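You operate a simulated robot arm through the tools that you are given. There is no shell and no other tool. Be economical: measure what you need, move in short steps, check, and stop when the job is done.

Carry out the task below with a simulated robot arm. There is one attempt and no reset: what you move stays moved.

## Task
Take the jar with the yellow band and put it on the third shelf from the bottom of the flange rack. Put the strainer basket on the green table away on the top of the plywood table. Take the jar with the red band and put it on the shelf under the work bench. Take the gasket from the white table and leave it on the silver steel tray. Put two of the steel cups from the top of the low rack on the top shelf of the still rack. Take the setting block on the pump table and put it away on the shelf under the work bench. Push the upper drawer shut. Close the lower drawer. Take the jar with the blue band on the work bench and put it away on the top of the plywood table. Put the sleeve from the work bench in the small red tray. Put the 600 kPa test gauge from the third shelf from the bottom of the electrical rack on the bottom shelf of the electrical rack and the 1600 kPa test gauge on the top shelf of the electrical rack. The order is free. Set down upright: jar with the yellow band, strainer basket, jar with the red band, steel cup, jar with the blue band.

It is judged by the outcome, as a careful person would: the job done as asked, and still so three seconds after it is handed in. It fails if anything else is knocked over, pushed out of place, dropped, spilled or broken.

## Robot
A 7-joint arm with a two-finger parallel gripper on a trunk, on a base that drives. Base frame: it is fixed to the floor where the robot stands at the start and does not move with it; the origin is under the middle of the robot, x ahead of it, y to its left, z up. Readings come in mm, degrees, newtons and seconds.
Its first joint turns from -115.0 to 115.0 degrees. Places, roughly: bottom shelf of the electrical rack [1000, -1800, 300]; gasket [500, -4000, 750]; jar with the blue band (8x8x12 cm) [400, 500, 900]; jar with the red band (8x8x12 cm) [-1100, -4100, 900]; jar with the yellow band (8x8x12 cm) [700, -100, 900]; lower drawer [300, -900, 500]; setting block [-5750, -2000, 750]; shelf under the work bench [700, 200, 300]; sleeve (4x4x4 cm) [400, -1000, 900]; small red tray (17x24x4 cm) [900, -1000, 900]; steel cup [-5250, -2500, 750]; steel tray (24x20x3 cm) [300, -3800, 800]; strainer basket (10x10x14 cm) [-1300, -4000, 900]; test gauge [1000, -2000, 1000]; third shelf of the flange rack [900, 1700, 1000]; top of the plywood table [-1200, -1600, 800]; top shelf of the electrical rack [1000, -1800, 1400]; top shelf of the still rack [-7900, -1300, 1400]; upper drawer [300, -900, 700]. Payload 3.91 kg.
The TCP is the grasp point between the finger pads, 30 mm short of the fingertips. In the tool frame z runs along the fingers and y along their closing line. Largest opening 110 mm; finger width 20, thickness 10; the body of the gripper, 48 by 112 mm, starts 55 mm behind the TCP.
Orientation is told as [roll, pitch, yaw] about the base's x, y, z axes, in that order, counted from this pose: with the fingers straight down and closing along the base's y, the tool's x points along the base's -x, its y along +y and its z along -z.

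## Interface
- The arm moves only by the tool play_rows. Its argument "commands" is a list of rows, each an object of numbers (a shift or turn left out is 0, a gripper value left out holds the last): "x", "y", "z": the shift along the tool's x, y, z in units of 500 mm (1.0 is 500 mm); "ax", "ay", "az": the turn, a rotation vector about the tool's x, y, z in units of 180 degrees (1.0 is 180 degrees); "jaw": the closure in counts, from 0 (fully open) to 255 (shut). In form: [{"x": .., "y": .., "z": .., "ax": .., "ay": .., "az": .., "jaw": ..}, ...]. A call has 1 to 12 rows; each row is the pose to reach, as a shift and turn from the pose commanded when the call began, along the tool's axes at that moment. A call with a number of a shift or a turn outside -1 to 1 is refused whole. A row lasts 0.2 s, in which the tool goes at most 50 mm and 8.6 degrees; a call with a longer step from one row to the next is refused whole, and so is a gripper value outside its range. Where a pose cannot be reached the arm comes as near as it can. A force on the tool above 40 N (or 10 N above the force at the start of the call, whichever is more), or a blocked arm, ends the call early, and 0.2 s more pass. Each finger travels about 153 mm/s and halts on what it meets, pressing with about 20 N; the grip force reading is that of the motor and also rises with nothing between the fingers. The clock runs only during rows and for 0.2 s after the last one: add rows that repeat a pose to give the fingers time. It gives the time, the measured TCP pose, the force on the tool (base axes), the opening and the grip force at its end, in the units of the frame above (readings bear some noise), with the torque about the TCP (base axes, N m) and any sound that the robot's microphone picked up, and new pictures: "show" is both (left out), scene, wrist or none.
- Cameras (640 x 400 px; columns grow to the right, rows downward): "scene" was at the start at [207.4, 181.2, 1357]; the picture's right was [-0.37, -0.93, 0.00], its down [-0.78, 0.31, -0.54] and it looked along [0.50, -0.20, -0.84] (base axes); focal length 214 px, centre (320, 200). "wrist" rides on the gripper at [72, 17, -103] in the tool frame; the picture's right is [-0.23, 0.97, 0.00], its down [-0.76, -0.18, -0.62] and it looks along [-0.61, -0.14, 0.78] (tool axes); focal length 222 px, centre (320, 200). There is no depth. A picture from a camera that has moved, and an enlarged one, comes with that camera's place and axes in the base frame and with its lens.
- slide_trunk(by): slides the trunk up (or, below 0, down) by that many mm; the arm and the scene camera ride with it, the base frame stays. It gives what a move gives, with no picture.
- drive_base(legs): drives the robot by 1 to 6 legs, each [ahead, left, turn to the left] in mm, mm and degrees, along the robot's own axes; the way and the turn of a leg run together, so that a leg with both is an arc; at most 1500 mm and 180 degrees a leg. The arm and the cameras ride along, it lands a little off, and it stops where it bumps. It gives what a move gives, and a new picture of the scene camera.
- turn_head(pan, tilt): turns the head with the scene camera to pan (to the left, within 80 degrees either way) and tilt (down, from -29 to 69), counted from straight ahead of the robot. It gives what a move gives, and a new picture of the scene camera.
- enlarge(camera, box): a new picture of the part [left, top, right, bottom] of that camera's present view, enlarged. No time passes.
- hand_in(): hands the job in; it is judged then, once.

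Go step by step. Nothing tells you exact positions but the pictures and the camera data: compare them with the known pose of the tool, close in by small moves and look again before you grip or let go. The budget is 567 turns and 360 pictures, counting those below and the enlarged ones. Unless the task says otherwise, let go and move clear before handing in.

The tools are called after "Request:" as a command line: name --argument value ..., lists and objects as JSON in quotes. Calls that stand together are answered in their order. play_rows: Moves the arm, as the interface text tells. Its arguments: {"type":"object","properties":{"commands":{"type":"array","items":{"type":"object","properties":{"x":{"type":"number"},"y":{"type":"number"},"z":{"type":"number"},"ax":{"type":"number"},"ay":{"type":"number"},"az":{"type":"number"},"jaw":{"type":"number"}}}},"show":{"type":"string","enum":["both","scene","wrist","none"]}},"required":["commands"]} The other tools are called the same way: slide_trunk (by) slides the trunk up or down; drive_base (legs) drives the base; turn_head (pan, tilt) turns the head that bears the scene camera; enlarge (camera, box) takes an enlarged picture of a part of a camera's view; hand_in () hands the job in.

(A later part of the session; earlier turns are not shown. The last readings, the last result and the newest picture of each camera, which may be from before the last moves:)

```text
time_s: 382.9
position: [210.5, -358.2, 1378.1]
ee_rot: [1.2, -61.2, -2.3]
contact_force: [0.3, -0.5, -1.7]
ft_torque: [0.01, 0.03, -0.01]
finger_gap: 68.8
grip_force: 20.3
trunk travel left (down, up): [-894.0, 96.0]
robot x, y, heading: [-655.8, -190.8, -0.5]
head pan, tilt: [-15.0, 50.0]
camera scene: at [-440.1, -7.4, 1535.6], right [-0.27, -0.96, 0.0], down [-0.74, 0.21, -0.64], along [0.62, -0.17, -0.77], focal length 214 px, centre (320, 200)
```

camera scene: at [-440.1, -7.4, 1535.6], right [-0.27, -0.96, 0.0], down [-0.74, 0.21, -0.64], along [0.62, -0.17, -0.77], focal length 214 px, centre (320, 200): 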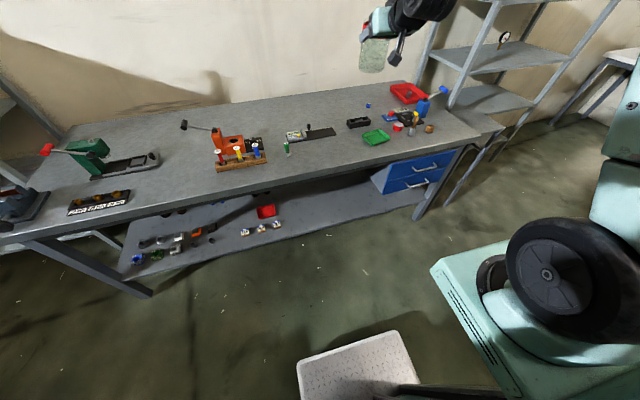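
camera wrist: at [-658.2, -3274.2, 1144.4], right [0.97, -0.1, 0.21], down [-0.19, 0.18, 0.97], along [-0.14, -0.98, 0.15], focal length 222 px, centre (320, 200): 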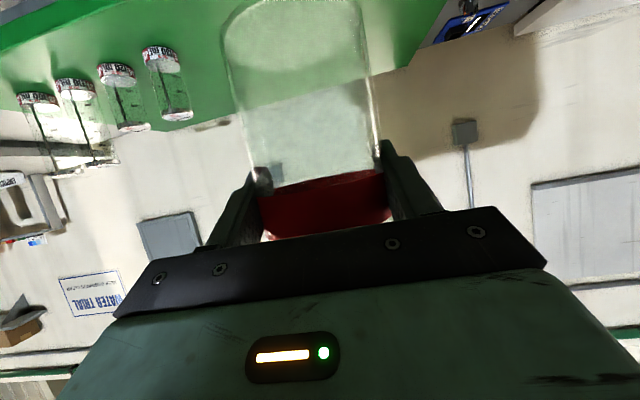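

Request:
drive_base --legs '[[-130, 0, 0.5]]'

Request:
slide_trunk --by -400

Request:
slide_trunk --by -400

Request:
play_rows --commands '[{"x": 0.07, "z": 0.038}, {"x": 0.14, "z": 0.077}, {"x": 0.21, "z": 0.115}, {"x": 0.245, "z": 0.134}]' --show "none"

Request:
turn_head --pan -20 --tilt 25

```text
time_s: 384.1
position: [81.5, -350.2, 1377.8]
ee_rot: [1.2, -61.2, -2.0]
contact_force: [0.4, -0.5, -1.9]
ft_torque: [0.0, 0.06, -0.02]
finger_gap: 68.8
grip_force: 20.4
trunk travel left (down, up): [-894.0, 96.0]
robot x, y, heading: [-791.2, -192.6, -0.3]
head pan, tilt: [-15.0, 50.0]
camera scene: at [-571.8, -4.8, 1535.5], right [-0.26, -0.97, 0.0], down [-0.74, 0.2, -0.64], along [0.62, -0.17, -0.77], focal length 214 px, centre (320, 200)
```

scene: 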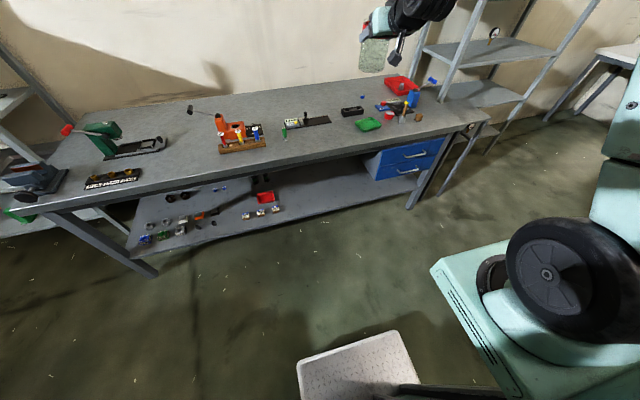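

```text
time_s: 388.0
position: [80.4, -350.4, 978.6]
ee_rot: [1.1, -61.2, -1.9]
contact_force: [0.4, -0.3, -0.9]
ft_torque: [0.01, 0.03, 0.01]
finger_gap: 69.4
grip_force: 20.0
trunk travel left (down, up): [-494.0, 496.0]
robot x, y, heading: [-790.3, -189.7, -0.3]
head pan, tilt: [-15.0, 50.0]
```

```text
time_s: 391.8
position: [79.4, -350.2, 577.6]
ee_rot: [1.2, -61.2, -1.9]
contact_force: [-0.3, -0.3, -1.6]
ft_torque: [0.03, 0.03, -0.01]
finger_gap: 68.8
grip_force: 19.7
trunk travel left (down, up): [-94.0, 896.0]
robot x, y, heading: [-790.7, -191.6, 0.0]
head pan, tilt: [-15.0, 50.0]
```

```text
time_s: 392.8
position: [81.2, -346.6, 438.9]
ee_rot: [1.2, -61.2, -2.0]
contact_force: [0.1, -0.1, -0.7]
ft_torque: [-0.01, 0.03, 0.01]
finger_gap: 69.2
grip_force: 20.0
trunk travel left (down, up): [-94.0, 896.0]
robot x, y, heading: [-786.3, -191.6, -0.2]
head pan, tilt: [-15.0, 50.0]
```

```text
time_s: 393.7
position: [80.8, -346.5, 438.8]
ee_rot: [1.3, -61.2, -1.9]
contact_force: [0.6, 0.2, -1.6]
ft_torque: [0.01, 0.03, 0.04]
finger_gap: 69.1
grip_force: 20.6
trunk travel left (down, up): [-94.0, 896.0]
robot x, y, heading: [-787.6, -194.4, 0.1]
head pan, tilt: [-20.0, 25.0]
camera scene: at [-560.1, -16.4, 773.0], right [-0.34, -0.94, 0.0], down [-0.4, 0.15, -0.91], along [0.85, -0.31, -0.42], focal length 214 px, centre (320, 200)
```

scene: 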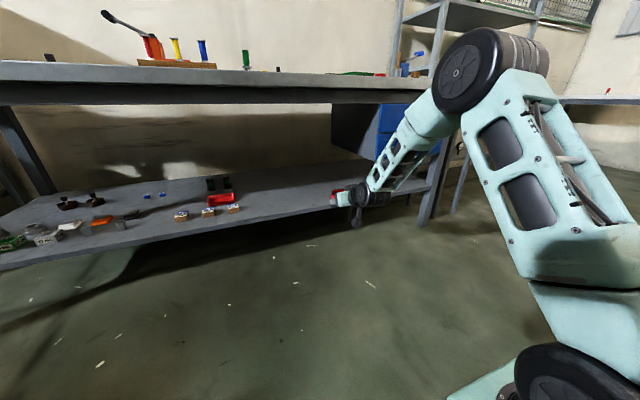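

Request:
drive_base --legs '[[315, 0, 0]]'

Request:
play_rows --commands '[{"jaw": 255}]' --show "wrist"

```text
time_s: 395.8
position: [399.7, -348.0, 439.1]
ee_rot: [1.2, -61.3, -2.0]
contact_force: [0.1, 1.0, -0.9]
ft_torque: [-0.02, 0.03, -0.03]
finger_gap: 68.9
grip_force: 20.2
trunk travel left (down, up): [-94.0, 896.0]
robot x, y, heading: [-470.9, -192.5, -0.2]
head pan, tilt: [-20.0, 25.0]
camera scene: at [-241.4, -18.0, 773.1], right [-0.35, -0.94, 0.0], down [-0.4, 0.15, -0.91], along [0.85, -0.31, -0.42], focal length 214 px, centre (320, 200)
```

scene: 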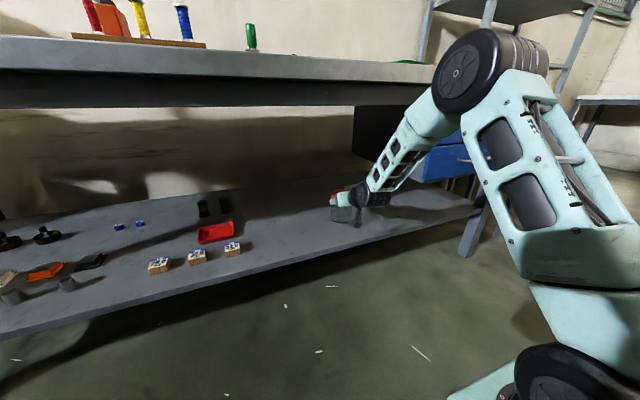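

```text
time_s: 396.2
position: [398.7, -349.2, 437.9]
ee_rot: [1.2, -61.2, -2.1]
contact_force: [0.3, 0.1, -1.3]
ft_torque: [0.0, 0.05, 0.0]
finger_gap: 68.8
grip_force: 20.3
trunk travel left (down, up): [-94.0, 896.0]
robot x, y, heading: [-470.9, -190.6, -0.9]
head pan, tilt: [-20.0, 25.0]
camera wrist: at [274.3, -329.9, 425.4], right [0.13, 0.97, 0.21], down [-0.18, -0.18, 0.97], along [0.98, -0.16, 0.15], focal length 222 px, centre (320, 200)
```

wrist: 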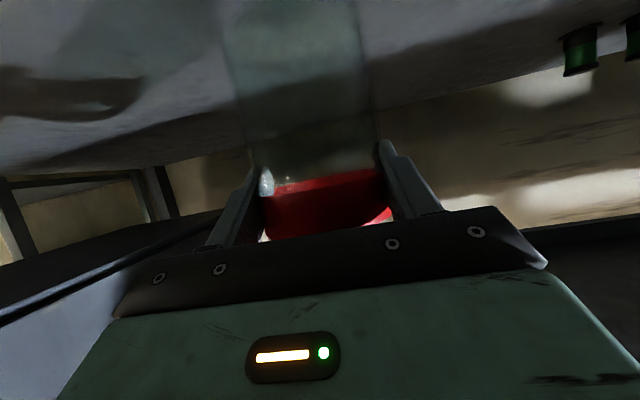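

Well inside, clear of the other items. I lower in steps.

Request:
slide_trunk --by -25

Request:
slide_trunk --by -8

Request:
slide_trunk --by -6

Request:
slide_trunk --by -5

Request:
slide_trunk --by -4

```text
time_s: 396.9
position: [400.5, -347.6, 413.3]
ee_rot: [1.2, -61.3, -2.0]
contact_force: [0.6, 0.4, -2.8]
ft_torque: [0.0, 0.03, 0.02]
finger_gap: 68.8
grip_force: 19.9
trunk travel left (down, up): [-69.0, 921.0]
robot x, y, heading: [-467.9, -192.8, -0.4]
head pan, tilt: [-20.0, 25.0]
```

```text
time_s: 397.5
position: [399.9, -348.3, 405.3]
ee_rot: [1.2, -61.3, -2.0]
contact_force: [-0.5, 0.3, -1.6]
ft_torque: [0.0, 0.01, -0.01]
finger_gap: 69.0
grip_force: 20.3
trunk travel left (down, up): [-61.0, 929.0]
robot x, y, heading: [-471.3, -191.9, -0.1]
head pan, tilt: [-20.0, 25.0]
```

```text
time_s: 398.1
position: [398.7, -349.5, 400.2]
ee_rot: [1.2, -61.2, -2.1]
contact_force: [0.4, -0.2, -3.1]
ft_torque: [0.05, 0.05, 0.0]
finger_gap: 69.1
grip_force: 19.5
trunk travel left (down, up): [-55.0, 935.0]
robot x, y, heading: [-469.9, -190.8, -0.5]
head pan, tilt: [-20.0, 25.0]
```

```text
time_s: 398.6
position: [398.8, -349.4, 395.7]
ee_rot: [1.2, -61.2, -2.0]
contact_force: [-0.3, -1.4, -2.1]
ft_torque: [0.0, 0.0, 0.0]
finger_gap: 69.1
grip_force: 20.4
trunk travel left (down, up): [-50.0, 940.0]
robot x, y, heading: [-470.4, -195.6, -0.2]
head pan, tilt: [-20.0, 25.0]
```

```text
time_s: 399.1
position: [398.6, -349.5, 391.7]
ee_rot: [1.2, -61.2, -2.0]
contact_force: [-0.5, -0.1, -1.5]
ft_torque: [-0.03, 0.0, -0.01]
finger_gap: 69.0
grip_force: 19.6
trunk travel left (down, up): [-46.0, 944.0]
robot x, y, heading: [-472.0, -193.0, -0.5]
head pan, tilt: [-20.0, 25.0]
```

Request:
slide_trunk --by -4

Request:
slide_trunk --by -4

Request:
slide_trunk --by -4

Request:
slide_trunk --by -4

Request:
play_rows --commands '[{"jaw": 255}]' --show "wrist"

```text
time_s: 399.6
position: [400.0, -349.4, 389.2]
ee_rot: [1.1, -61.4, -2.0]
contact_force: [0.1, -0.8, 6.0]
ft_torque: [-0.23, -0.03, 0.01]
finger_gap: 69.2
grip_force: 20.1
trunk travel left (down, up): [-42.0, 948.0]
robot x, y, heading: [-471.4, -191.4, -0.4]
head pan, tilt: [-20.0, 25.0]
```

```text
time_s: 400.2
position: [399.9, -348.4, 386.3]
ee_rot: [1.2, -61.5, -2.0]
contact_force: [1.5, -0.1, 14.1]
ft_torque: [-0.34, -0.13, 0.17]
finger_gap: 68.8
grip_force: 19.9
trunk travel left (down, up): [-38.0, 952.0]
robot x, y, heading: [-474.2, -187.7, -0.3]
head pan, tilt: [-20.0, 25.0]
```

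```text
time_s: 400.7
position: [399.8, -349.5, 379.5]
ee_rot: [1.2, -61.3, -2.0]
contact_force: [2.7, 0.5, 11.6]
ft_torque: [-0.35, -0.26, 0.05]
finger_gap: 68.6
grip_force: 20.5
trunk travel left (down, up): [-34.0, 956.0]
robot x, y, heading: [-473.4, -191.4, -0.3]
head pan, tilt: [-20.0, 25.0]
```

```text
time_s: 401.2
position: [399.8, -350.7, 374.5]
ee_rot: [1.2, -61.2, -1.9]
contact_force: [0.2, 1.9, 12.7]
ft_torque: [-0.33, -0.14, 0.07]
finger_gap: 69.1
grip_force: 19.8
trunk travel left (down, up): [-30.0, 960.0]
robot x, y, heading: [-472.4, -191.9, -0.3]
head pan, tilt: [-20.0, 25.0]
```

```text
time_s: 401.6
position: [400.1, -349.8, 374.8]
ee_rot: [1.1, -61.2, -2.0]
contact_force: [0.9, 1.3, 11.1]
ft_torque: [-0.37, -0.14, 0.02]
finger_gap: 68.8
grip_force: 20.1
trunk travel left (down, up): [-30.0, 960.0]
robot x, y, heading: [-468.7, -191.8, -0.5]
head pan, tilt: [-20.0, 25.0]
camera wrist: at [274.4, -329.9, 361.9], right [0.13, 0.97, 0.21], down [-0.18, -0.18, 0.97], along [0.98, -0.16, 0.15], focal length 222 px, centre (320, 200)
```

wrist: 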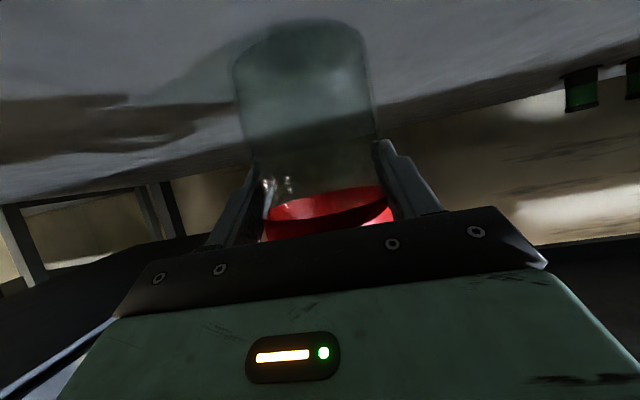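

Request:
play_rows --commands '[{"jaw": 92}, {"jaw": 85}, {"jaw": 60}, {"jaw": 25}, {"jaw": 0}, {"jaw": 0}]' --show "wrist"

Request:
drive_base --legs '[[-350, 0, 0]]'

```text
time_s: 403.0
position: [399.5, -348.8, 375.6]
ee_rot: [1.2, -61.2, -2.0]
contact_force: [0.3, 0.1, 0.3]
ft_torque: [0.02, 0.0, 0.0]
finger_gap: 109.9
grip_force: 0.0
trunk travel left (down, up): [-30.0, 960.0]
robot x, y, heading: [-475.0, -195.0, -0.3]
head pan, tilt: [-20.0, 25.0]
camera wrist: at [274.5, -329.9, 361.6], right [0.13, 0.97, 0.21], down [-0.18, -0.18, 0.97], along [0.98, -0.16, 0.15], focal length 222 px, centre (320, 200)
```

wrist: 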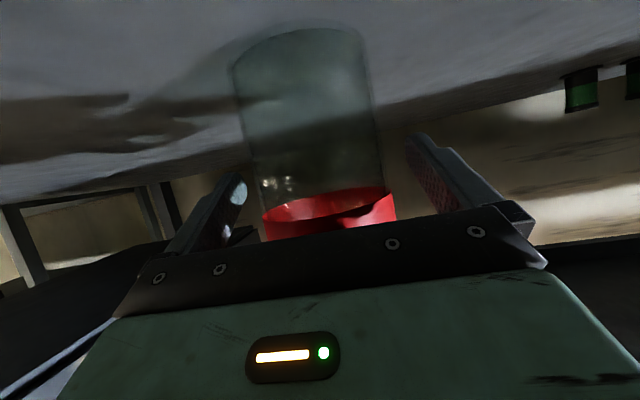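

```text
time_s: 405.3
position: [45.3, -348.9, 375.7]
ee_rot: [1.2, -61.2, -2.0]
contact_force: [0.4, -0.2, 0.9]
ft_torque: [-0.03, 0.04, 0.0]
finger_gap: 110.3
grip_force: 0.0
trunk travel left (down, up): [-30.0, 960.0]
robot x, y, heading: [-823.8, -192.2, -0.2]
head pan, tilt: [-20.0, 25.0]
camera scene: at [-594.5, -16.4, 709.1], right [-0.35, -0.94, 0.0], down [-0.4, 0.15, -0.91], along [0.85, -0.31, -0.42], focal length 214 px, centre (320, 200)
```

scene: 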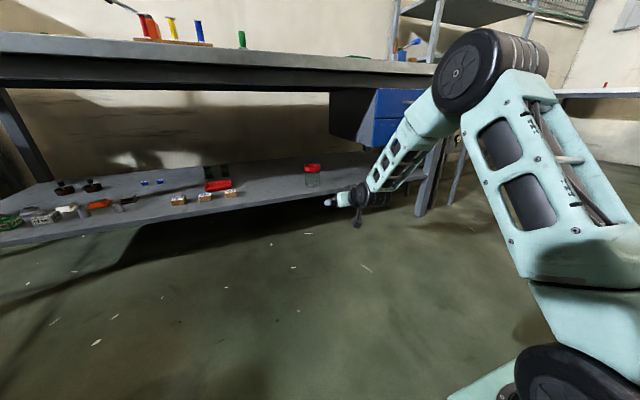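

The red jar stands on the shelf under the bench. Next the west side: cups and setting block. I raise the arm, move clear and turn west.

Request:
slide_trunk --by 400

Request:
slide_trunk --by 400

Request:
drive_base --legs '[[0, 480, 0], [0, 0, 90], [0, 0, 90]]'

Request:
turn_head --pan 20 --tilt 20

```text
time_s: 409.1
position: [45.7, -348.4, 775.7]
ee_rot: [1.2, -61.1, -2.0]
contact_force: [1.1, 0.0, -0.4]
ft_torque: [-0.01, 0.02, 0.0]
finger_gap: 110.3
grip_force: 0.0
trunk travel left (down, up): [-430.0, 560.0]
robot x, y, heading: [-824.5, -190.9, -0.3]
head pan, tilt: [-20.0, 25.0]
```

```text
time_s: 413.0
position: [45.8, -347.3, 1175.3]
ee_rot: [1.2, -61.2, -2.0]
contact_force: [-0.2, -0.1, -0.1]
ft_torque: [-0.02, 0.02, -0.03]
finger_gap: 109.9
grip_force: 0.1
trunk travel left (down, up): [-830.0, 160.0]
robot x, y, heading: [-822.5, -192.5, -0.2]
head pan, tilt: [-20.0, 25.0]
```

```text
time_s: 423.5
position: [-1693.5, 452.9, 1176.3]
ee_rot: [1.3, -61.2, 177.9]
contact_force: [0.1, -0.2, 0.6]
ft_torque: [0.02, -0.02, -0.01]
finger_gap: 109.9
grip_force: 0.0
trunk travel left (down, up): [-830.0, 160.0]
robot x, y, heading: [-822.6, 291.8, 179.8]
head pan, tilt: [-20.0, 25.0]
camera scene: at [-1051.4, 124.7, 1509.1], right [0.35, 0.94, 0.0], down [0.4, -0.15, -0.91], along [-0.85, 0.32, -0.42], focal length 214 px, centre (320, 200)
```

scene: 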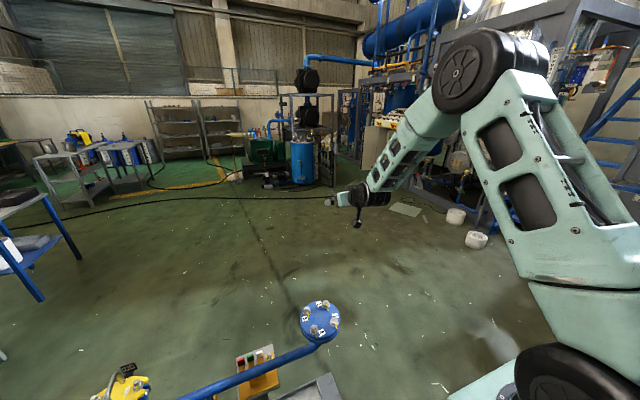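

```text
time_s: 424.6
position: [-1693.2, 453.5, 1175.0]
ee_rot: [1.3, -61.1, 177.9]
contact_force: [0.7, 0.5, -0.3]
ft_torque: [0.0, -0.04, 0.01]
finger_gap: 109.8
grip_force: 0.1
trunk travel left (down, up): [-830.0, 160.0]
robot x, y, heading: [-823.0, 294.6, 179.9]
head pan, tilt: [20.0, 20.0]
camera scene: at [-1052.7, 61.4, 1517.2], right [-0.34, 0.94, 0.0], down [0.32, 0.11, -0.94], along [-0.89, -0.32, -0.34], focal length 214 px, centre (320, 200)
```

scene: 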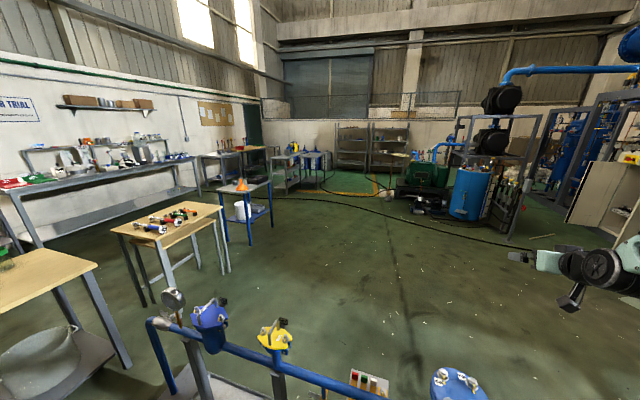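

The pipe stand reaches up to y≈330 at x≈−1470, so I pass north of it at y≈750 and then head west.

Request:
drive_base --legs '[[0, -460, 0], [1500, 0, 0], [700, 0, 0]]'

Request:
turn_head --pan 25 --tilt 15

```text
time_s: 437.9
position: [-3933.2, 936.5, 1175.3]
ee_rot: [1.2, -61.1, 177.0]
contact_force: [0.3, 1.3, 0.8]
ft_torque: [0.01, -0.02, -0.02]
finger_gap: 110.1
grip_force: 0.0
trunk travel left (down, up): [-830.0, 160.0]
robot x, y, heading: [-3065.4, 766.3, 178.8]
head pan, tilt: [20.0, 20.0]
camera scene: at [-3298.7, 535.7, 1517.2], right [-0.32, 0.95, 0.0], down [0.32, 0.11, -0.94], along [-0.89, -0.3, -0.34], focal length 214 px, centre (320, 200)
```

scene: 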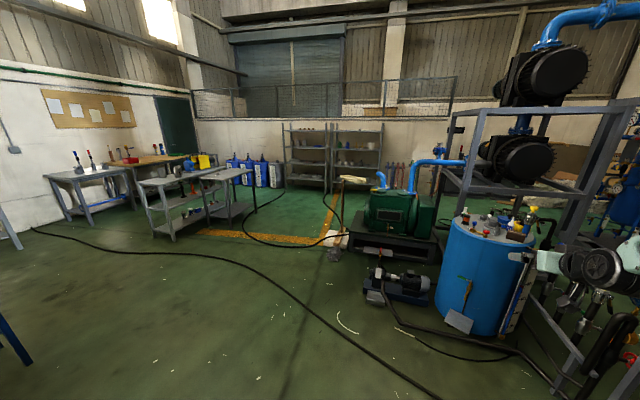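

```text
time_s: 438.6
position: [-3932.4, 937.6, 1174.9]
ee_rot: [1.1, -61.2, 177.1]
contact_force: [-0.8, -0.3, -0.4]
ft_torque: [0.02, 0.0, -0.03]
finger_gap: 109.9
grip_force: 0.1
trunk travel left (down, up): [-830.0, 160.0]
robot x, y, heading: [-3061.4, 764.8, 178.8]
head pan, tilt: [25.0, 15.0]
camera scene: at [-3296.1, 528.1, 1525.3], right [-0.4, 0.91, 0.0], down [0.24, 0.1, -0.97], along [-0.88, -0.39, -0.26], focal length 214 px, centre (320, 200)
```

scene: 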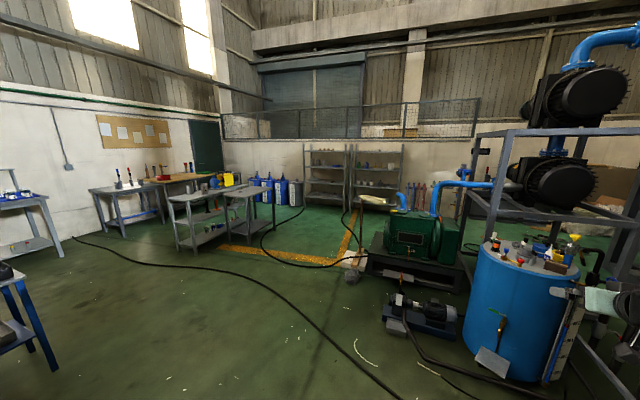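

Request:
enlarge --camera "scene" --box '[90, 130, 410, 270]'

```text
2.00 times, centred on (250, 200) of scene
camera zoom: at [-3296.1, 528.1, 1525.3], right [-0.4, 0.91, 0.0], down [0.24, 0.1, -0.97], along [-0.88, -0.39, -0.26], focal length 429 px, centre (460, 200)
```

zoom: 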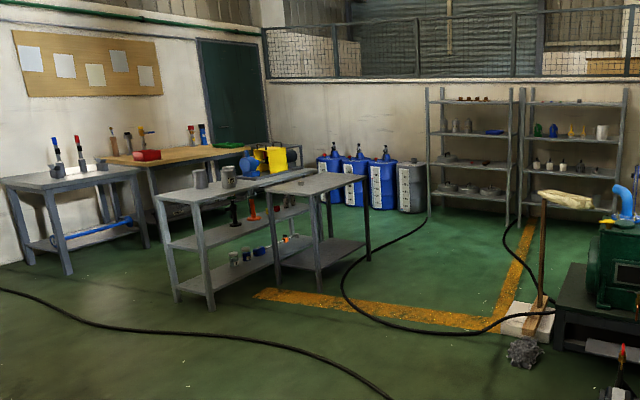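

The low rack with cups and the pump table stand south-west; the left grey rack behind is the still rack. I drive closer.

Request:
drive_base --legs '[[1100, 800, 1], [0, 800, 0]]'

Request:
turn_head --pan 50 --tilt 25

```text
time_s: 449.4
position: [-5066.9, -649.1, 1175.0]
ee_rot: [1.2, -61.3, 176.4]
contact_force: [-0.1, 0.3, -1.4]
ft_torque: [-0.05, -0.02, 0.01]
finger_gap: 110.1
grip_force: 0.0
trunk travel left (down, up): [-830.0, 160.0]
robot x, y, heading: [-4201.1, -828.0, 178.1]
head pan, tilt: [25.0, 15.0]
camera scene: at [-4435.0, -1064.7, 1525.3], right [-0.39, 0.92, 0.0], down [0.24, 0.1, -0.97], along [-0.89, -0.38, -0.26], focal length 214 px, centre (320, 200)
```

scene: 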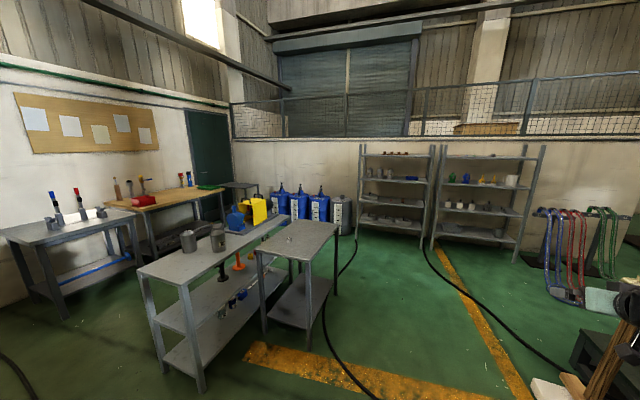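

```text
time_s: 450.3
position: [-5067.0, -649.3, 1174.6]
ee_rot: [1.2, -61.2, 176.4]
contact_force: [0.5, 0.2, -1.1]
ft_torque: [-0.01, -0.02, -0.01]
finger_gap: 110.0
grip_force: 0.2
trunk travel left (down, up): [-830.0, 160.0]
robot x, y, heading: [-4202.1, -829.7, 178.3]
head pan, tilt: [50.0, 25.0]
camera scene: at [-4410.6, -1096.6, 1509.1], right [-0.74, 0.67, 0.0], down [0.28, 0.31, -0.91], along [-0.61, -0.67, -0.42], focal length 214 px, centre (320, 200)
```

scene: 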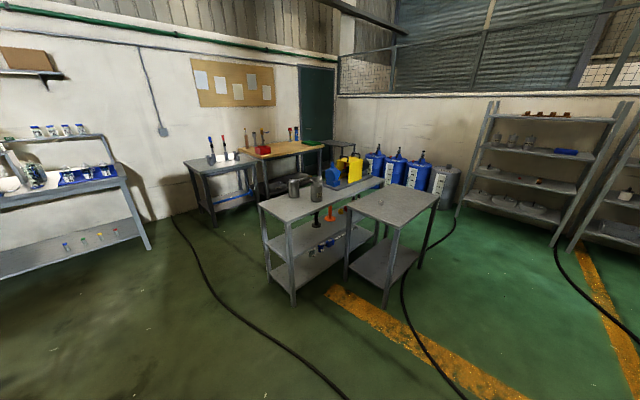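

Request:
enlarge --camera "scene" --box '[240, 140, 480, 310]'

Request:
enlarge --camera "scene" --box '[450, 90, 640, 250]'

```text
2.35 times, centred on (360, 225) of scene
camera zoom: at [-4410.6, -1096.6, 1509.1], right [-0.74, 0.67, 0.0], down [0.28, 0.31, -0.91], along [-0.61, -0.67, -0.42], focal length 505 px, centre (226, 141)
```

zoom: 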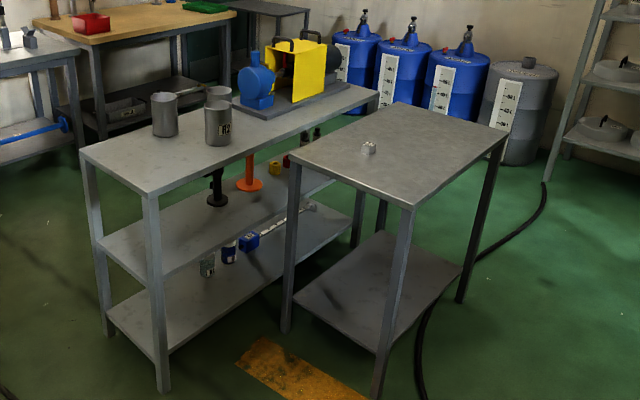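

```text
2.50 times, centred on (545, 170) of scene
camera zoom: at [-4410.6, -1096.6, 1509.1], right [-0.74, 0.67, 0.0], down [0.28, 0.31, -0.91], along [-0.61, -0.67, -0.42], focal length 536 px, centre (-242, 275)
```

zoom: 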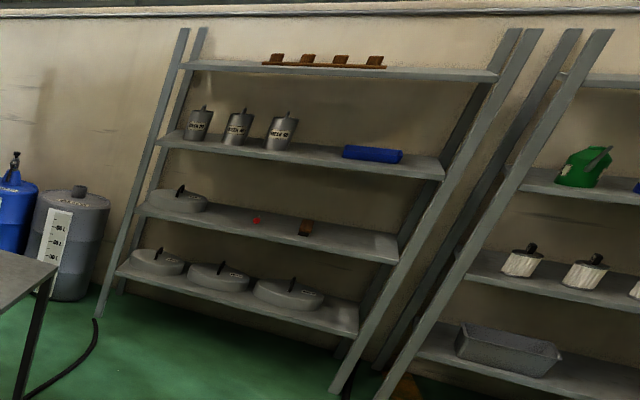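

The low rack top (z≈786) holds three steel cups at about (−5418,−2248), (−5337,−2430), (−5516,−2355); the setting block is on the pump table near (−5805,−1911). I line up east of the rack.

Request:
drive_base --legs '[[180, 0, 1.8], [0, 1490, 0]]'

Request:
turn_head --pan 0 --tilt 35

Request:
play_rows --commands '[{"jaw": 0}]' --show "wrist"

```text
time_s: 458.7
position: [-5245.3, -2172.9, 1175.3]
ee_rot: [1.1, -61.2, 179.4]
contact_force: [0.4, -0.8, -1.0]
ft_torque: [-0.04, -0.02, -0.04]
finger_gap: 110.0
grip_force: 0.2
trunk travel left (down, up): [-830.0, 160.0]
robot x, y, heading: [-4372.1, -2310.4, -178.9]
head pan, tilt: [50.0, 25.0]
camera scene: at [-4565.7, -2587.4, 1509.1], right [-0.78, 0.63, 0.0], down [0.27, 0.33, -0.91], along [-0.57, -0.71, -0.42], focal length 214 px, centre (320, 200)
```

scene: 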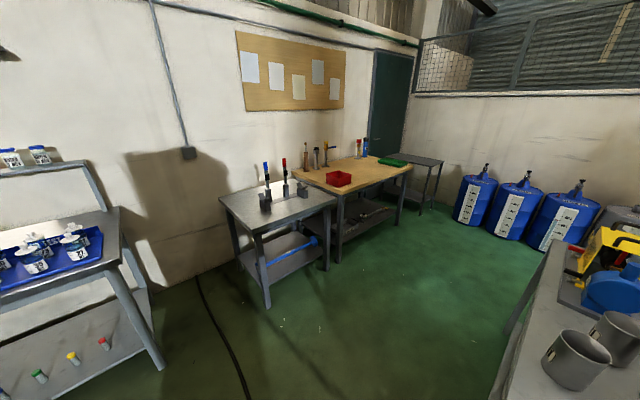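

```text
time_s: 459.9
position: [-5244.6, -2173.6, 1175.6]
ee_rot: [1.2, -61.2, 179.4]
contact_force: [-0.4, 0.1, 0.5]
ft_torque: [0.0, -0.02, 0.01]
finger_gap: 110.0
grip_force: 0.1
trunk travel left (down, up): [-830.0, 160.0]
robot x, y, heading: [-4369.6, -2308.5, -178.8]
head pan, tilt: [0.0, 35.0]
camera scene: at [-4595.9, -2517.5, 1493.3], right [-0.02, 1.0, 0.0], down [0.57, 0.01, -0.82], along [-0.82, -0.02, -0.57], focal length 214 px, centre (320, 200)
```

scene: 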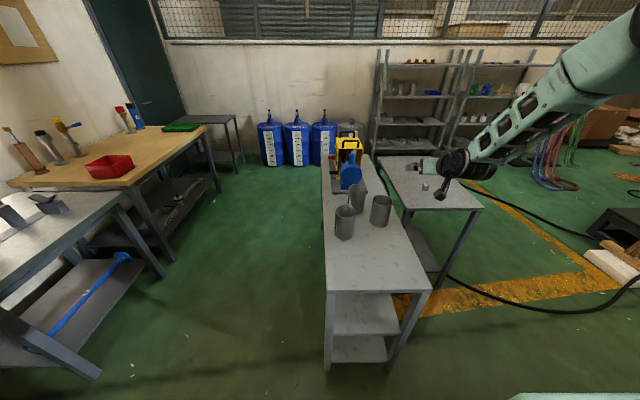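

```text
time_s: 460.3
position: [-5246.0, -2174.9, 1174.7]
ee_rot: [1.2, -61.2, 179.5]
contact_force: [0.4, 0.4, -1.3]
ft_torque: [0.01, 0.01, 0.01]
finger_gap: 109.9
grip_force: 0.1
trunk travel left (down, up): [-830.0, 160.0]
robot x, y, heading: [-4369.8, -2308.3, -178.9]
head pan, tilt: [0.0, 35.0]
camera wrist: at [-5118.6, -2189.5, 1161.6], right [-0.1, -0.97, 0.21], down [0.18, 0.19, 0.97], along [-0.98, 0.14, 0.15], focal length 222 px, centre (320, 200)
```

wrist: 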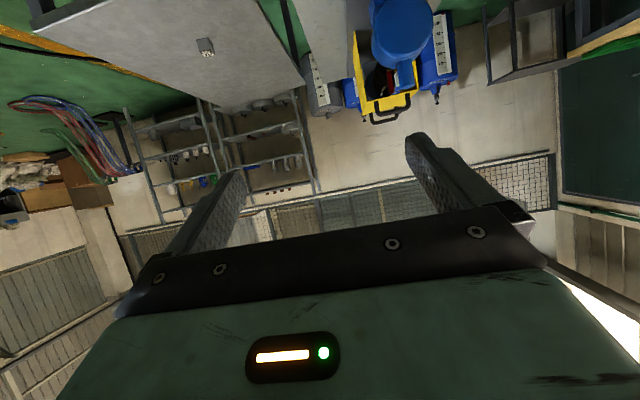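

Request:
enlarge --camera "scene" --box '[310, 130, 510, 255]'

```text
3.20 times, centred on (410, 192) of scene
camera zoom: at [-4595.9, -2517.4, 1493.3], right [-0.02, 1.0, 0.0], down [0.57, 0.01, -0.82], along [-0.82, -0.02, -0.57], focal length 686 px, centre (32, 224)
```

zoom: 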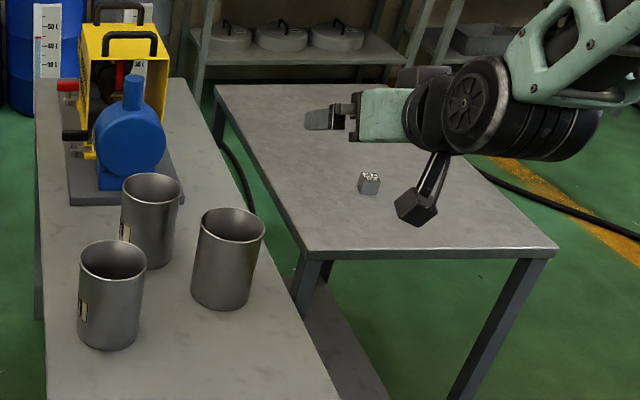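

Request:
drive_base --legs '[[30, -90, -1.1]]'

Request:
slide_trunk --by -270

Request:
play_rows --commands '[{"jaw": 0}]' --show "both"

```text
time_s: 461.4
position: [-5272.3, -2063.7, 1175.0]
ee_rot: [1.2, -61.3, 178.3]
contact_force: [0.7, 0.0, 0.7]
ft_torque: [-0.01, -0.03, 0.01]
finger_gap: 110.3
grip_force: 0.0
trunk travel left (down, up): [-830.0, 160.0]
robot x, y, heading: [-4399.4, -2217.4, 179.8]
head pan, tilt: [0.0, 35.0]
camera scene: at [-4631.0, -2421.4, 1493.3], right [0.0, 1.0, 0.0], down [0.57, 0.0, -0.82], along [-0.82, 0.0, -0.57], focal length 214 px, centre (320, 200)
```

scene: 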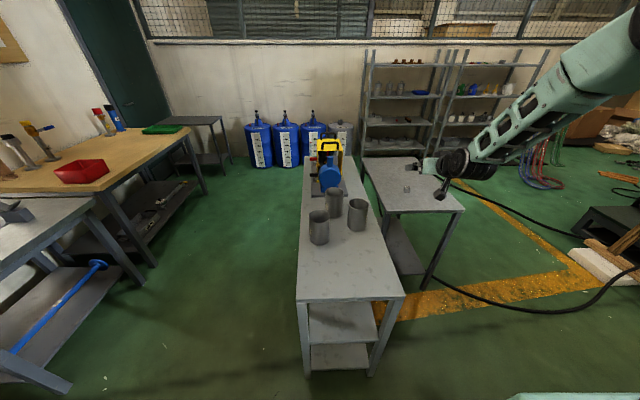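

```text
time_s: 464.2
position: [-5271.7, -2063.4, 905.5]
ee_rot: [1.2, -61.2, 178.1]
contact_force: [-0.8, -0.5, 0.2]
ft_torque: [0.01, -0.01, -0.03]
finger_gap: 110.1
grip_force: 0.1
trunk travel left (down, up): [-560.0, 430.0]
robot x, y, heading: [-4402.4, -2220.6, 179.9]
head pan, tilt: [0.0, 35.0]
```

```text
time_s: 464.6
position: [-5272.8, -2063.6, 905.4]
ee_rot: [1.2, -61.2, 178.1]
contact_force: [0.1, -0.1, 1.2]
ft_torque: [0.0, -0.03, 0.01]
finger_gap: 110.2
grip_force: 0.2
trunk travel left (down, up): [-560.0, 430.0]
robot x, y, heading: [-4401.3, -2216.8, 179.9]
head pan, tilt: [0.0, 35.0]
camera scene: at [-4631.0, -2421.2, 1223.3], right [0.0, 1.0, 0.0], down [0.57, 0.0, -0.82], along [-0.82, 0.0, -0.57], focal length 214 px, centre (320, 200)
camera wrist: at [-5146.6, -2082.3, 891.6], right [-0.12, -0.97, 0.21], down [0.18, 0.18, 0.97], along [-0.98, 0.16, 0.15], focal length 222 px, centre (320, 200)
```

scene: 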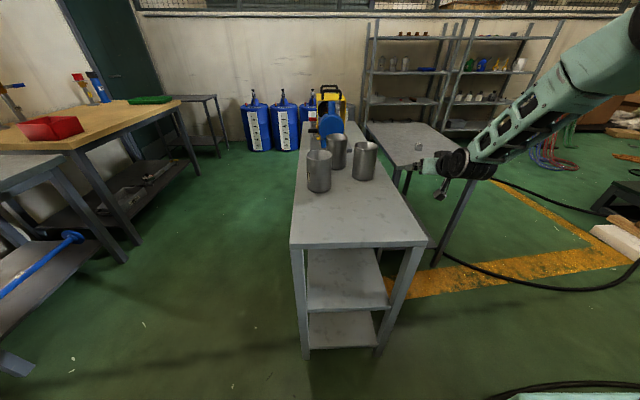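
wrist: 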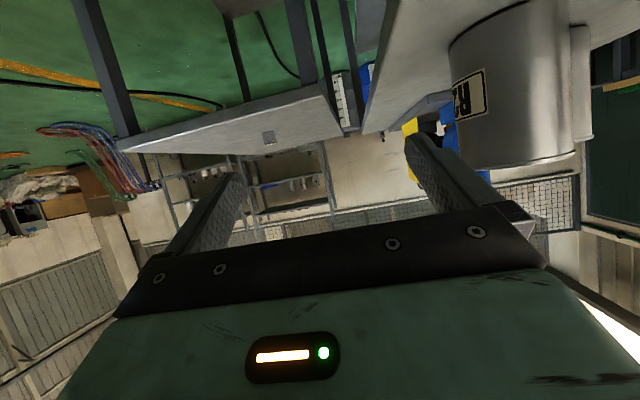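

I went the wrong way sideways; correcting left by 184 mm.

Request:
drive_base --legs '[[0, 184, 0]]'

Request:
play_rows --commands '[{"jaw": 0}]' --show "wrist"

```text
time_s: 466.1
position: [-5271.6, -2245.5, 905.0]
ee_rot: [1.2, -61.2, 178.1]
contact_force: [0.9, 0.6, -0.2]
ft_torque: [0.03, -0.03, -0.01]
finger_gap: 109.9
grip_force: 0.0
trunk travel left (down, up): [-560.0, 430.0]
robot x, y, heading: [-4402.6, -2401.3, 179.7]
head pan, tilt: [0.0, 35.0]
camera scene: at [-4632.0, -2604.1, 1223.3], right [0.0, 1.0, 0.0], down [0.57, 0.0, -0.82], along [-0.82, 0.0, -0.57], focal length 214 px, centre (320, 200)
```

scene: 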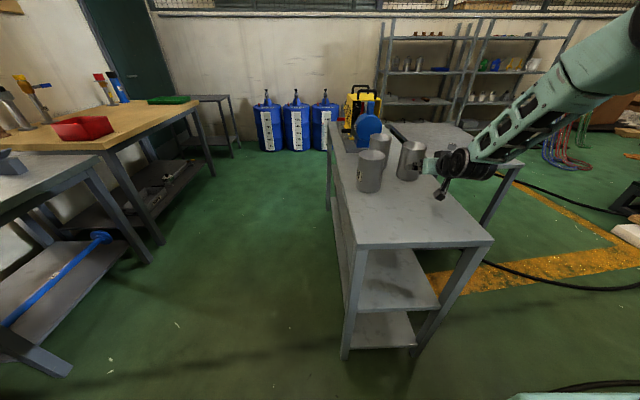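

```text
time_s: 466.5
position: [-5271.7, -2245.7, 905.4]
ee_rot: [1.1, -61.2, 178.1]
contact_force: [0.4, 0.6, -0.2]
ft_torque: [-0.01, 0.0, 0.04]
finger_gap: 110.0
grip_force: 0.0
trunk travel left (down, up): [-560.0, 430.0]
robot x, y, heading: [-4400.9, -2404.5, 179.7]
head pan, tilt: [0.0, 35.0]
camera wrist: at [-5146.7, -2263.9, 891.6], right [-0.12, -0.97, 0.21], down [0.18, 0.18, 0.97], along [-0.98, 0.16, 0.15], focal length 222 px, centre (320, 200)
```

wrist: 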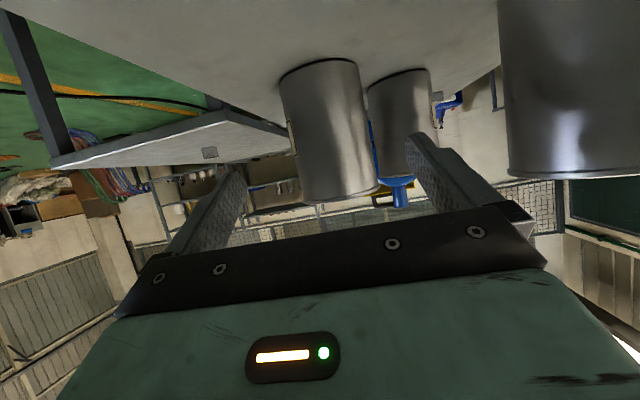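

Request:
drive_base --legs '[[85, 0, 0]]'

Request:
play_rows --commands '[{"jaw": 0}]' --show "wrist"

```text
time_s: 467.6
position: [-5357.4, -2244.8, 905.4]
ee_rot: [1.2, -61.2, 178.0]
contact_force: [0.1, -1.2, 0.0]
ft_torque: [0.02, 0.02, -0.02]
finger_gap: 110.1
grip_force: 0.1
trunk travel left (down, up): [-560.0, 430.0]
robot x, y, heading: [-4484.1, -2399.5, 179.7]
head pan, tilt: [0.0, 35.0]
camera scene: at [-4717.7, -2603.9, 1223.3], right [0.0, 1.0, 0.0], down [0.57, 0.0, -0.82], along [-0.82, 0.0, -0.57], focal length 214 px, centre (320, 200)
```

scene: 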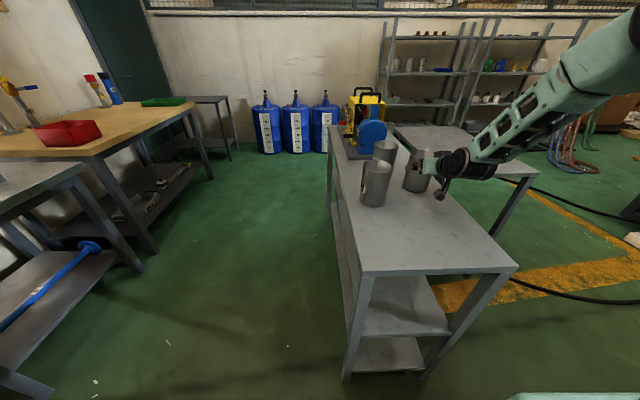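

```text
time_s: 468.0
position: [-5357.7, -2245.7, 904.0]
ee_rot: [1.3, -61.2, 178.2]
contact_force: [-0.4, 0.1, -0.2]
ft_torque: [0.0, 0.0, 0.01]
finger_gap: 109.9
grip_force: 0.1
trunk travel left (down, up): [-560.0, 430.0]
robot x, y, heading: [-4490.3, -2406.5, 179.6]
head pan, tilt: [0.0, 35.0]
camera wrist: at [-5232.6, -2264.1, 891.6], right [-0.12, -0.97, 0.21], down [0.18, 0.18, 0.97], along [-0.98, 0.16, 0.15], focal length 222 px, centre (320, 200)
```

wrist: 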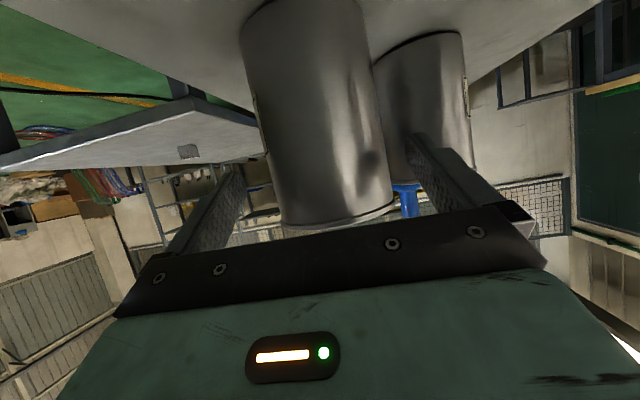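

Request:
slide_trunk --by -5

Request:
drive_base --legs '[[32, 2, 0]]'

Request:
play_rows --commands '[{"jaw": 0}]' --show "wrist"

```text
time_s: 468.5
position: [-5358.6, -2244.4, 899.9]
ee_rot: [1.3, -61.2, 178.0]
contact_force: [0.5, -0.1, -0.1]
ft_torque: [0.01, -0.01, -0.04]
finger_gap: 110.0
grip_force: 0.2
trunk travel left (down, up): [-555.0, 435.0]
robot x, y, heading: [-4487.4, -2401.6, 180.0]
head pan, tilt: [0.0, 35.0]
```

```text
time_s: 469.4
position: [-5390.5, -2247.2, 899.4]
ee_rot: [1.2, -61.1, 178.2]
contact_force: [-0.4, -0.3, 0.3]
ft_torque: [0.01, 0.0, -0.04]
finger_gap: 110.1
grip_force: 0.1
trunk travel left (down, up): [-555.0, 435.0]
robot x, y, heading: [-4520.5, -2401.2, 180.0]
head pan, tilt: [0.0, 35.0]
camera scene: at [-4750.0, -2605.7, 1218.3], right [0.0, 1.0, 0.0], down [0.57, 0.0, -0.82], along [-0.82, 0.0, -0.57], focal length 214 px, centre (320, 200)
```

scene: 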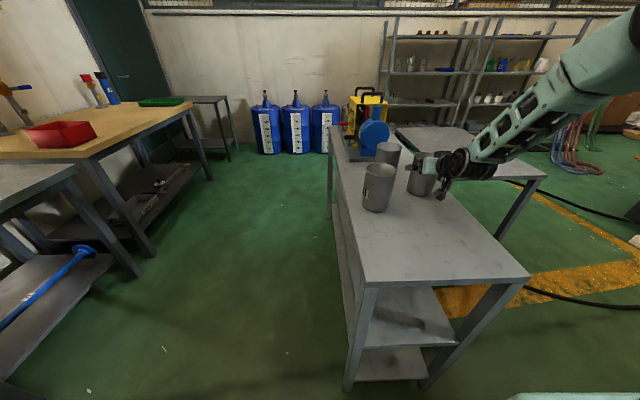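

```text
time_s: 469.8
position: [-5389.9, -2247.5, 899.4]
ee_rot: [1.1, -61.1, 178.0]
contact_force: [0.5, -0.1, 0.2]
ft_torque: [0.0, 0.0, 0.0]
finger_gap: 110.0
grip_force: 0.1
trunk travel left (down, up): [-555.0, 435.0]
robot x, y, heading: [-4521.9, -2404.4, 180.0]
head pan, tilt: [0.0, 35.0]
camera wrist: at [-5264.9, -2265.9, 886.6], right [-0.12, -0.97, 0.21], down [0.18, 0.18, 0.97], along [-0.98, 0.16, 0.15], focal length 222 px, centre (320, 200)
```

wrist: 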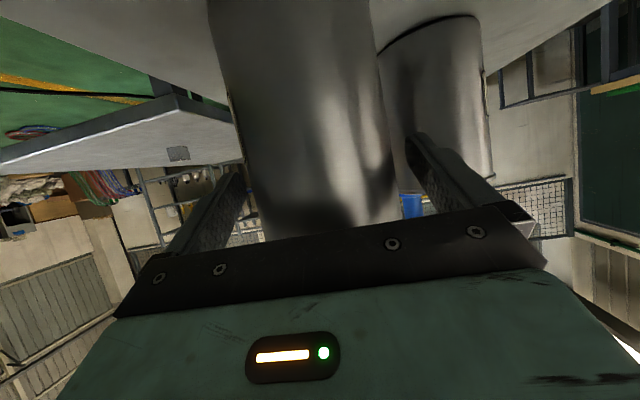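

Request:
play_rows --commands '[{"jaw": 255}, {"jaw": 255}, {"jaw": 255}]' --show "none"

Request:
slide_trunk --by 200

Request:
play_rows --commands '[{"jaw": 255}]' --show "both"

```text
time_s: 470.6
position: [-5390.1, -2247.3, 900.7]
ee_rot: [1.1, -61.2, 178.1]
contact_force: [-1.0, -1.9, 1.5]
ft_torque: [0.24, -0.03, 0.04]
finger_gap: 87.7
grip_force: 19.7
trunk travel left (down, up): [-555.0, 435.0]
robot x, y, heading: [-4520.7, -2397.2, 179.7]
head pan, tilt: [0.0, 35.0]
```

```text
time_s: 472.7
position: [-5389.9, -2249.0, 1099.2]
ee_rot: [1.2, -61.1, 178.0]
contact_force: [-0.1, -1.0, -10.8]
ft_torque: [-0.09, -0.16, 0.03]
finger_gap: 87.8
grip_force: 19.8
trunk travel left (down, up): [-755.0, 235.0]
robot x, y, heading: [-4518.9, -2403.7, 179.8]
head pan, tilt: [0.0, 35.0]
```

```text
time_s: 473.1
position: [-5389.8, -2246.5, 1099.8]
ee_rot: [1.1, -61.0, 178.1]
contact_force: [0.1, -0.7, -9.8]
ft_torque: [-0.1, -0.16, 0.07]
finger_gap: 87.4
grip_force: 20.2
trunk travel left (down, up): [-755.0, 235.0]
robot x, y, heading: [-4522.5, -2406.9, 180.0]
head pan, tilt: [0.0, 35.0]
camera scene: at [-4750.5, -2605.6, 1418.2], right [0.0, 1.0, 0.0], down [0.57, 0.0, -0.82], along [-0.82, 0.0, -0.57], focal length 214 px, centre (320, 200)
camera wrist: at [-5265.2, -2265.8, 1086.1], right [-0.12, -0.97, 0.21], down [0.18, 0.18, 0.97], along [-0.98, 0.16, 0.15], focal length 222 px, centre (320, 200)
```

scene: 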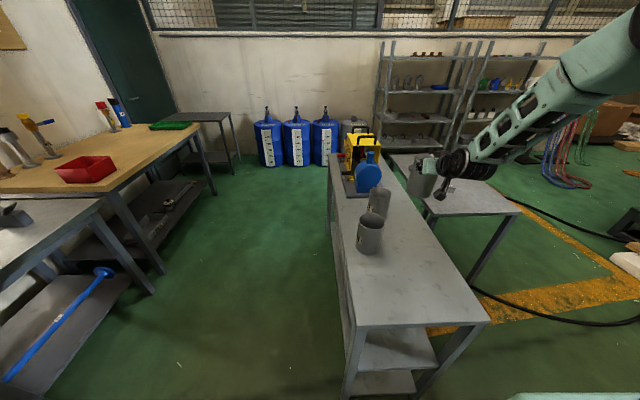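
wrist: 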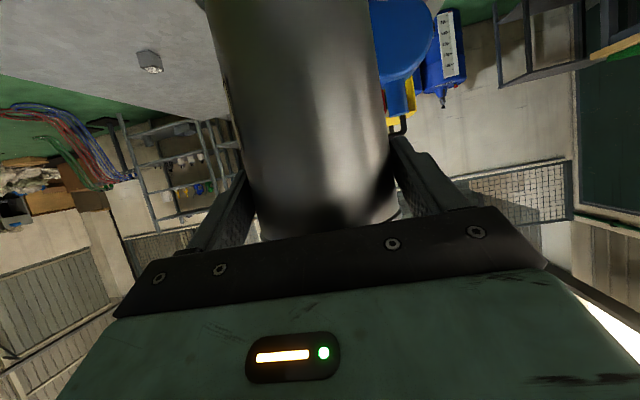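

Cup held (about 0.9 kg). I drive round the pump table on its north side to the still rack.

Request:
drive_base --legs '[[-230, 0, 0], [0, -1250, 0], [1500, 0, 0], [400, 0, 0]]'

Request:
turn_head --pan 5 --tilt 15

```text
time_s: 489.8
position: [-7032.3, -964.3, 1099.9]
ee_rot: [1.2, -61.1, 177.7]
contact_force: [0.3, 0.1, -9.6]
ft_torque: [-0.01, -0.15, -0.03]
finger_gap: 87.4
grip_force: 20.3
trunk travel left (down, up): [-755.0, 235.0]
robot x, y, heading: [-6163.5, -1124.8, 179.4]
head pan, tilt: [0.0, 35.0]
camera scene: at [-6394.4, -1327.1, 1418.2], right [0.01, 1.0, 0.0], down [0.57, -0.01, -0.82], along [-0.82, 0.01, -0.57], focal length 214 px, centre (320, 200)
```

scene: 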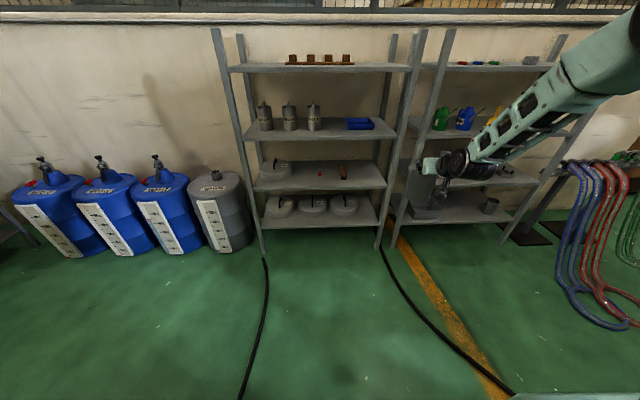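

```text
time_s: 490.6
position: [-7032.2, -964.0, 1098.9]
ee_rot: [1.1, -61.1, 177.6]
contact_force: [0.2, -0.1, -10.1]
ft_torque: [0.02, -0.12, 0.01]
finger_gap: 87.5
grip_force: 19.8
trunk travel left (down, up): [-755.0, 235.0]
robot x, y, heading: [-6159.4, -1126.1, 179.4]
head pan, tilt: [5.0, 15.0]
camera scene: at [-6399.5, -1335.1, 1450.1], right [-0.08, 1.0, 0.0], down [0.26, 0.02, -0.97], along [-0.96, -0.07, -0.26], focal length 214 px, centre (320, 200)
```

scene: 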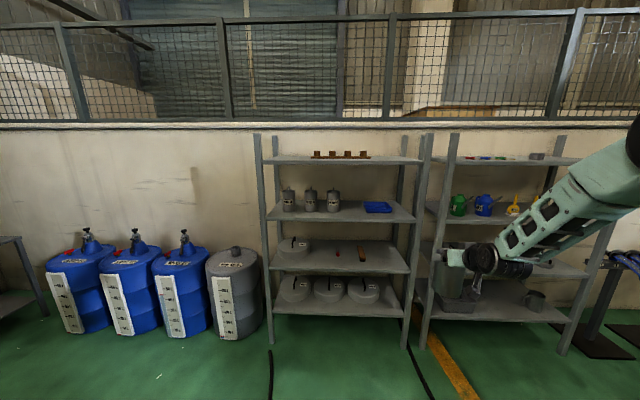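

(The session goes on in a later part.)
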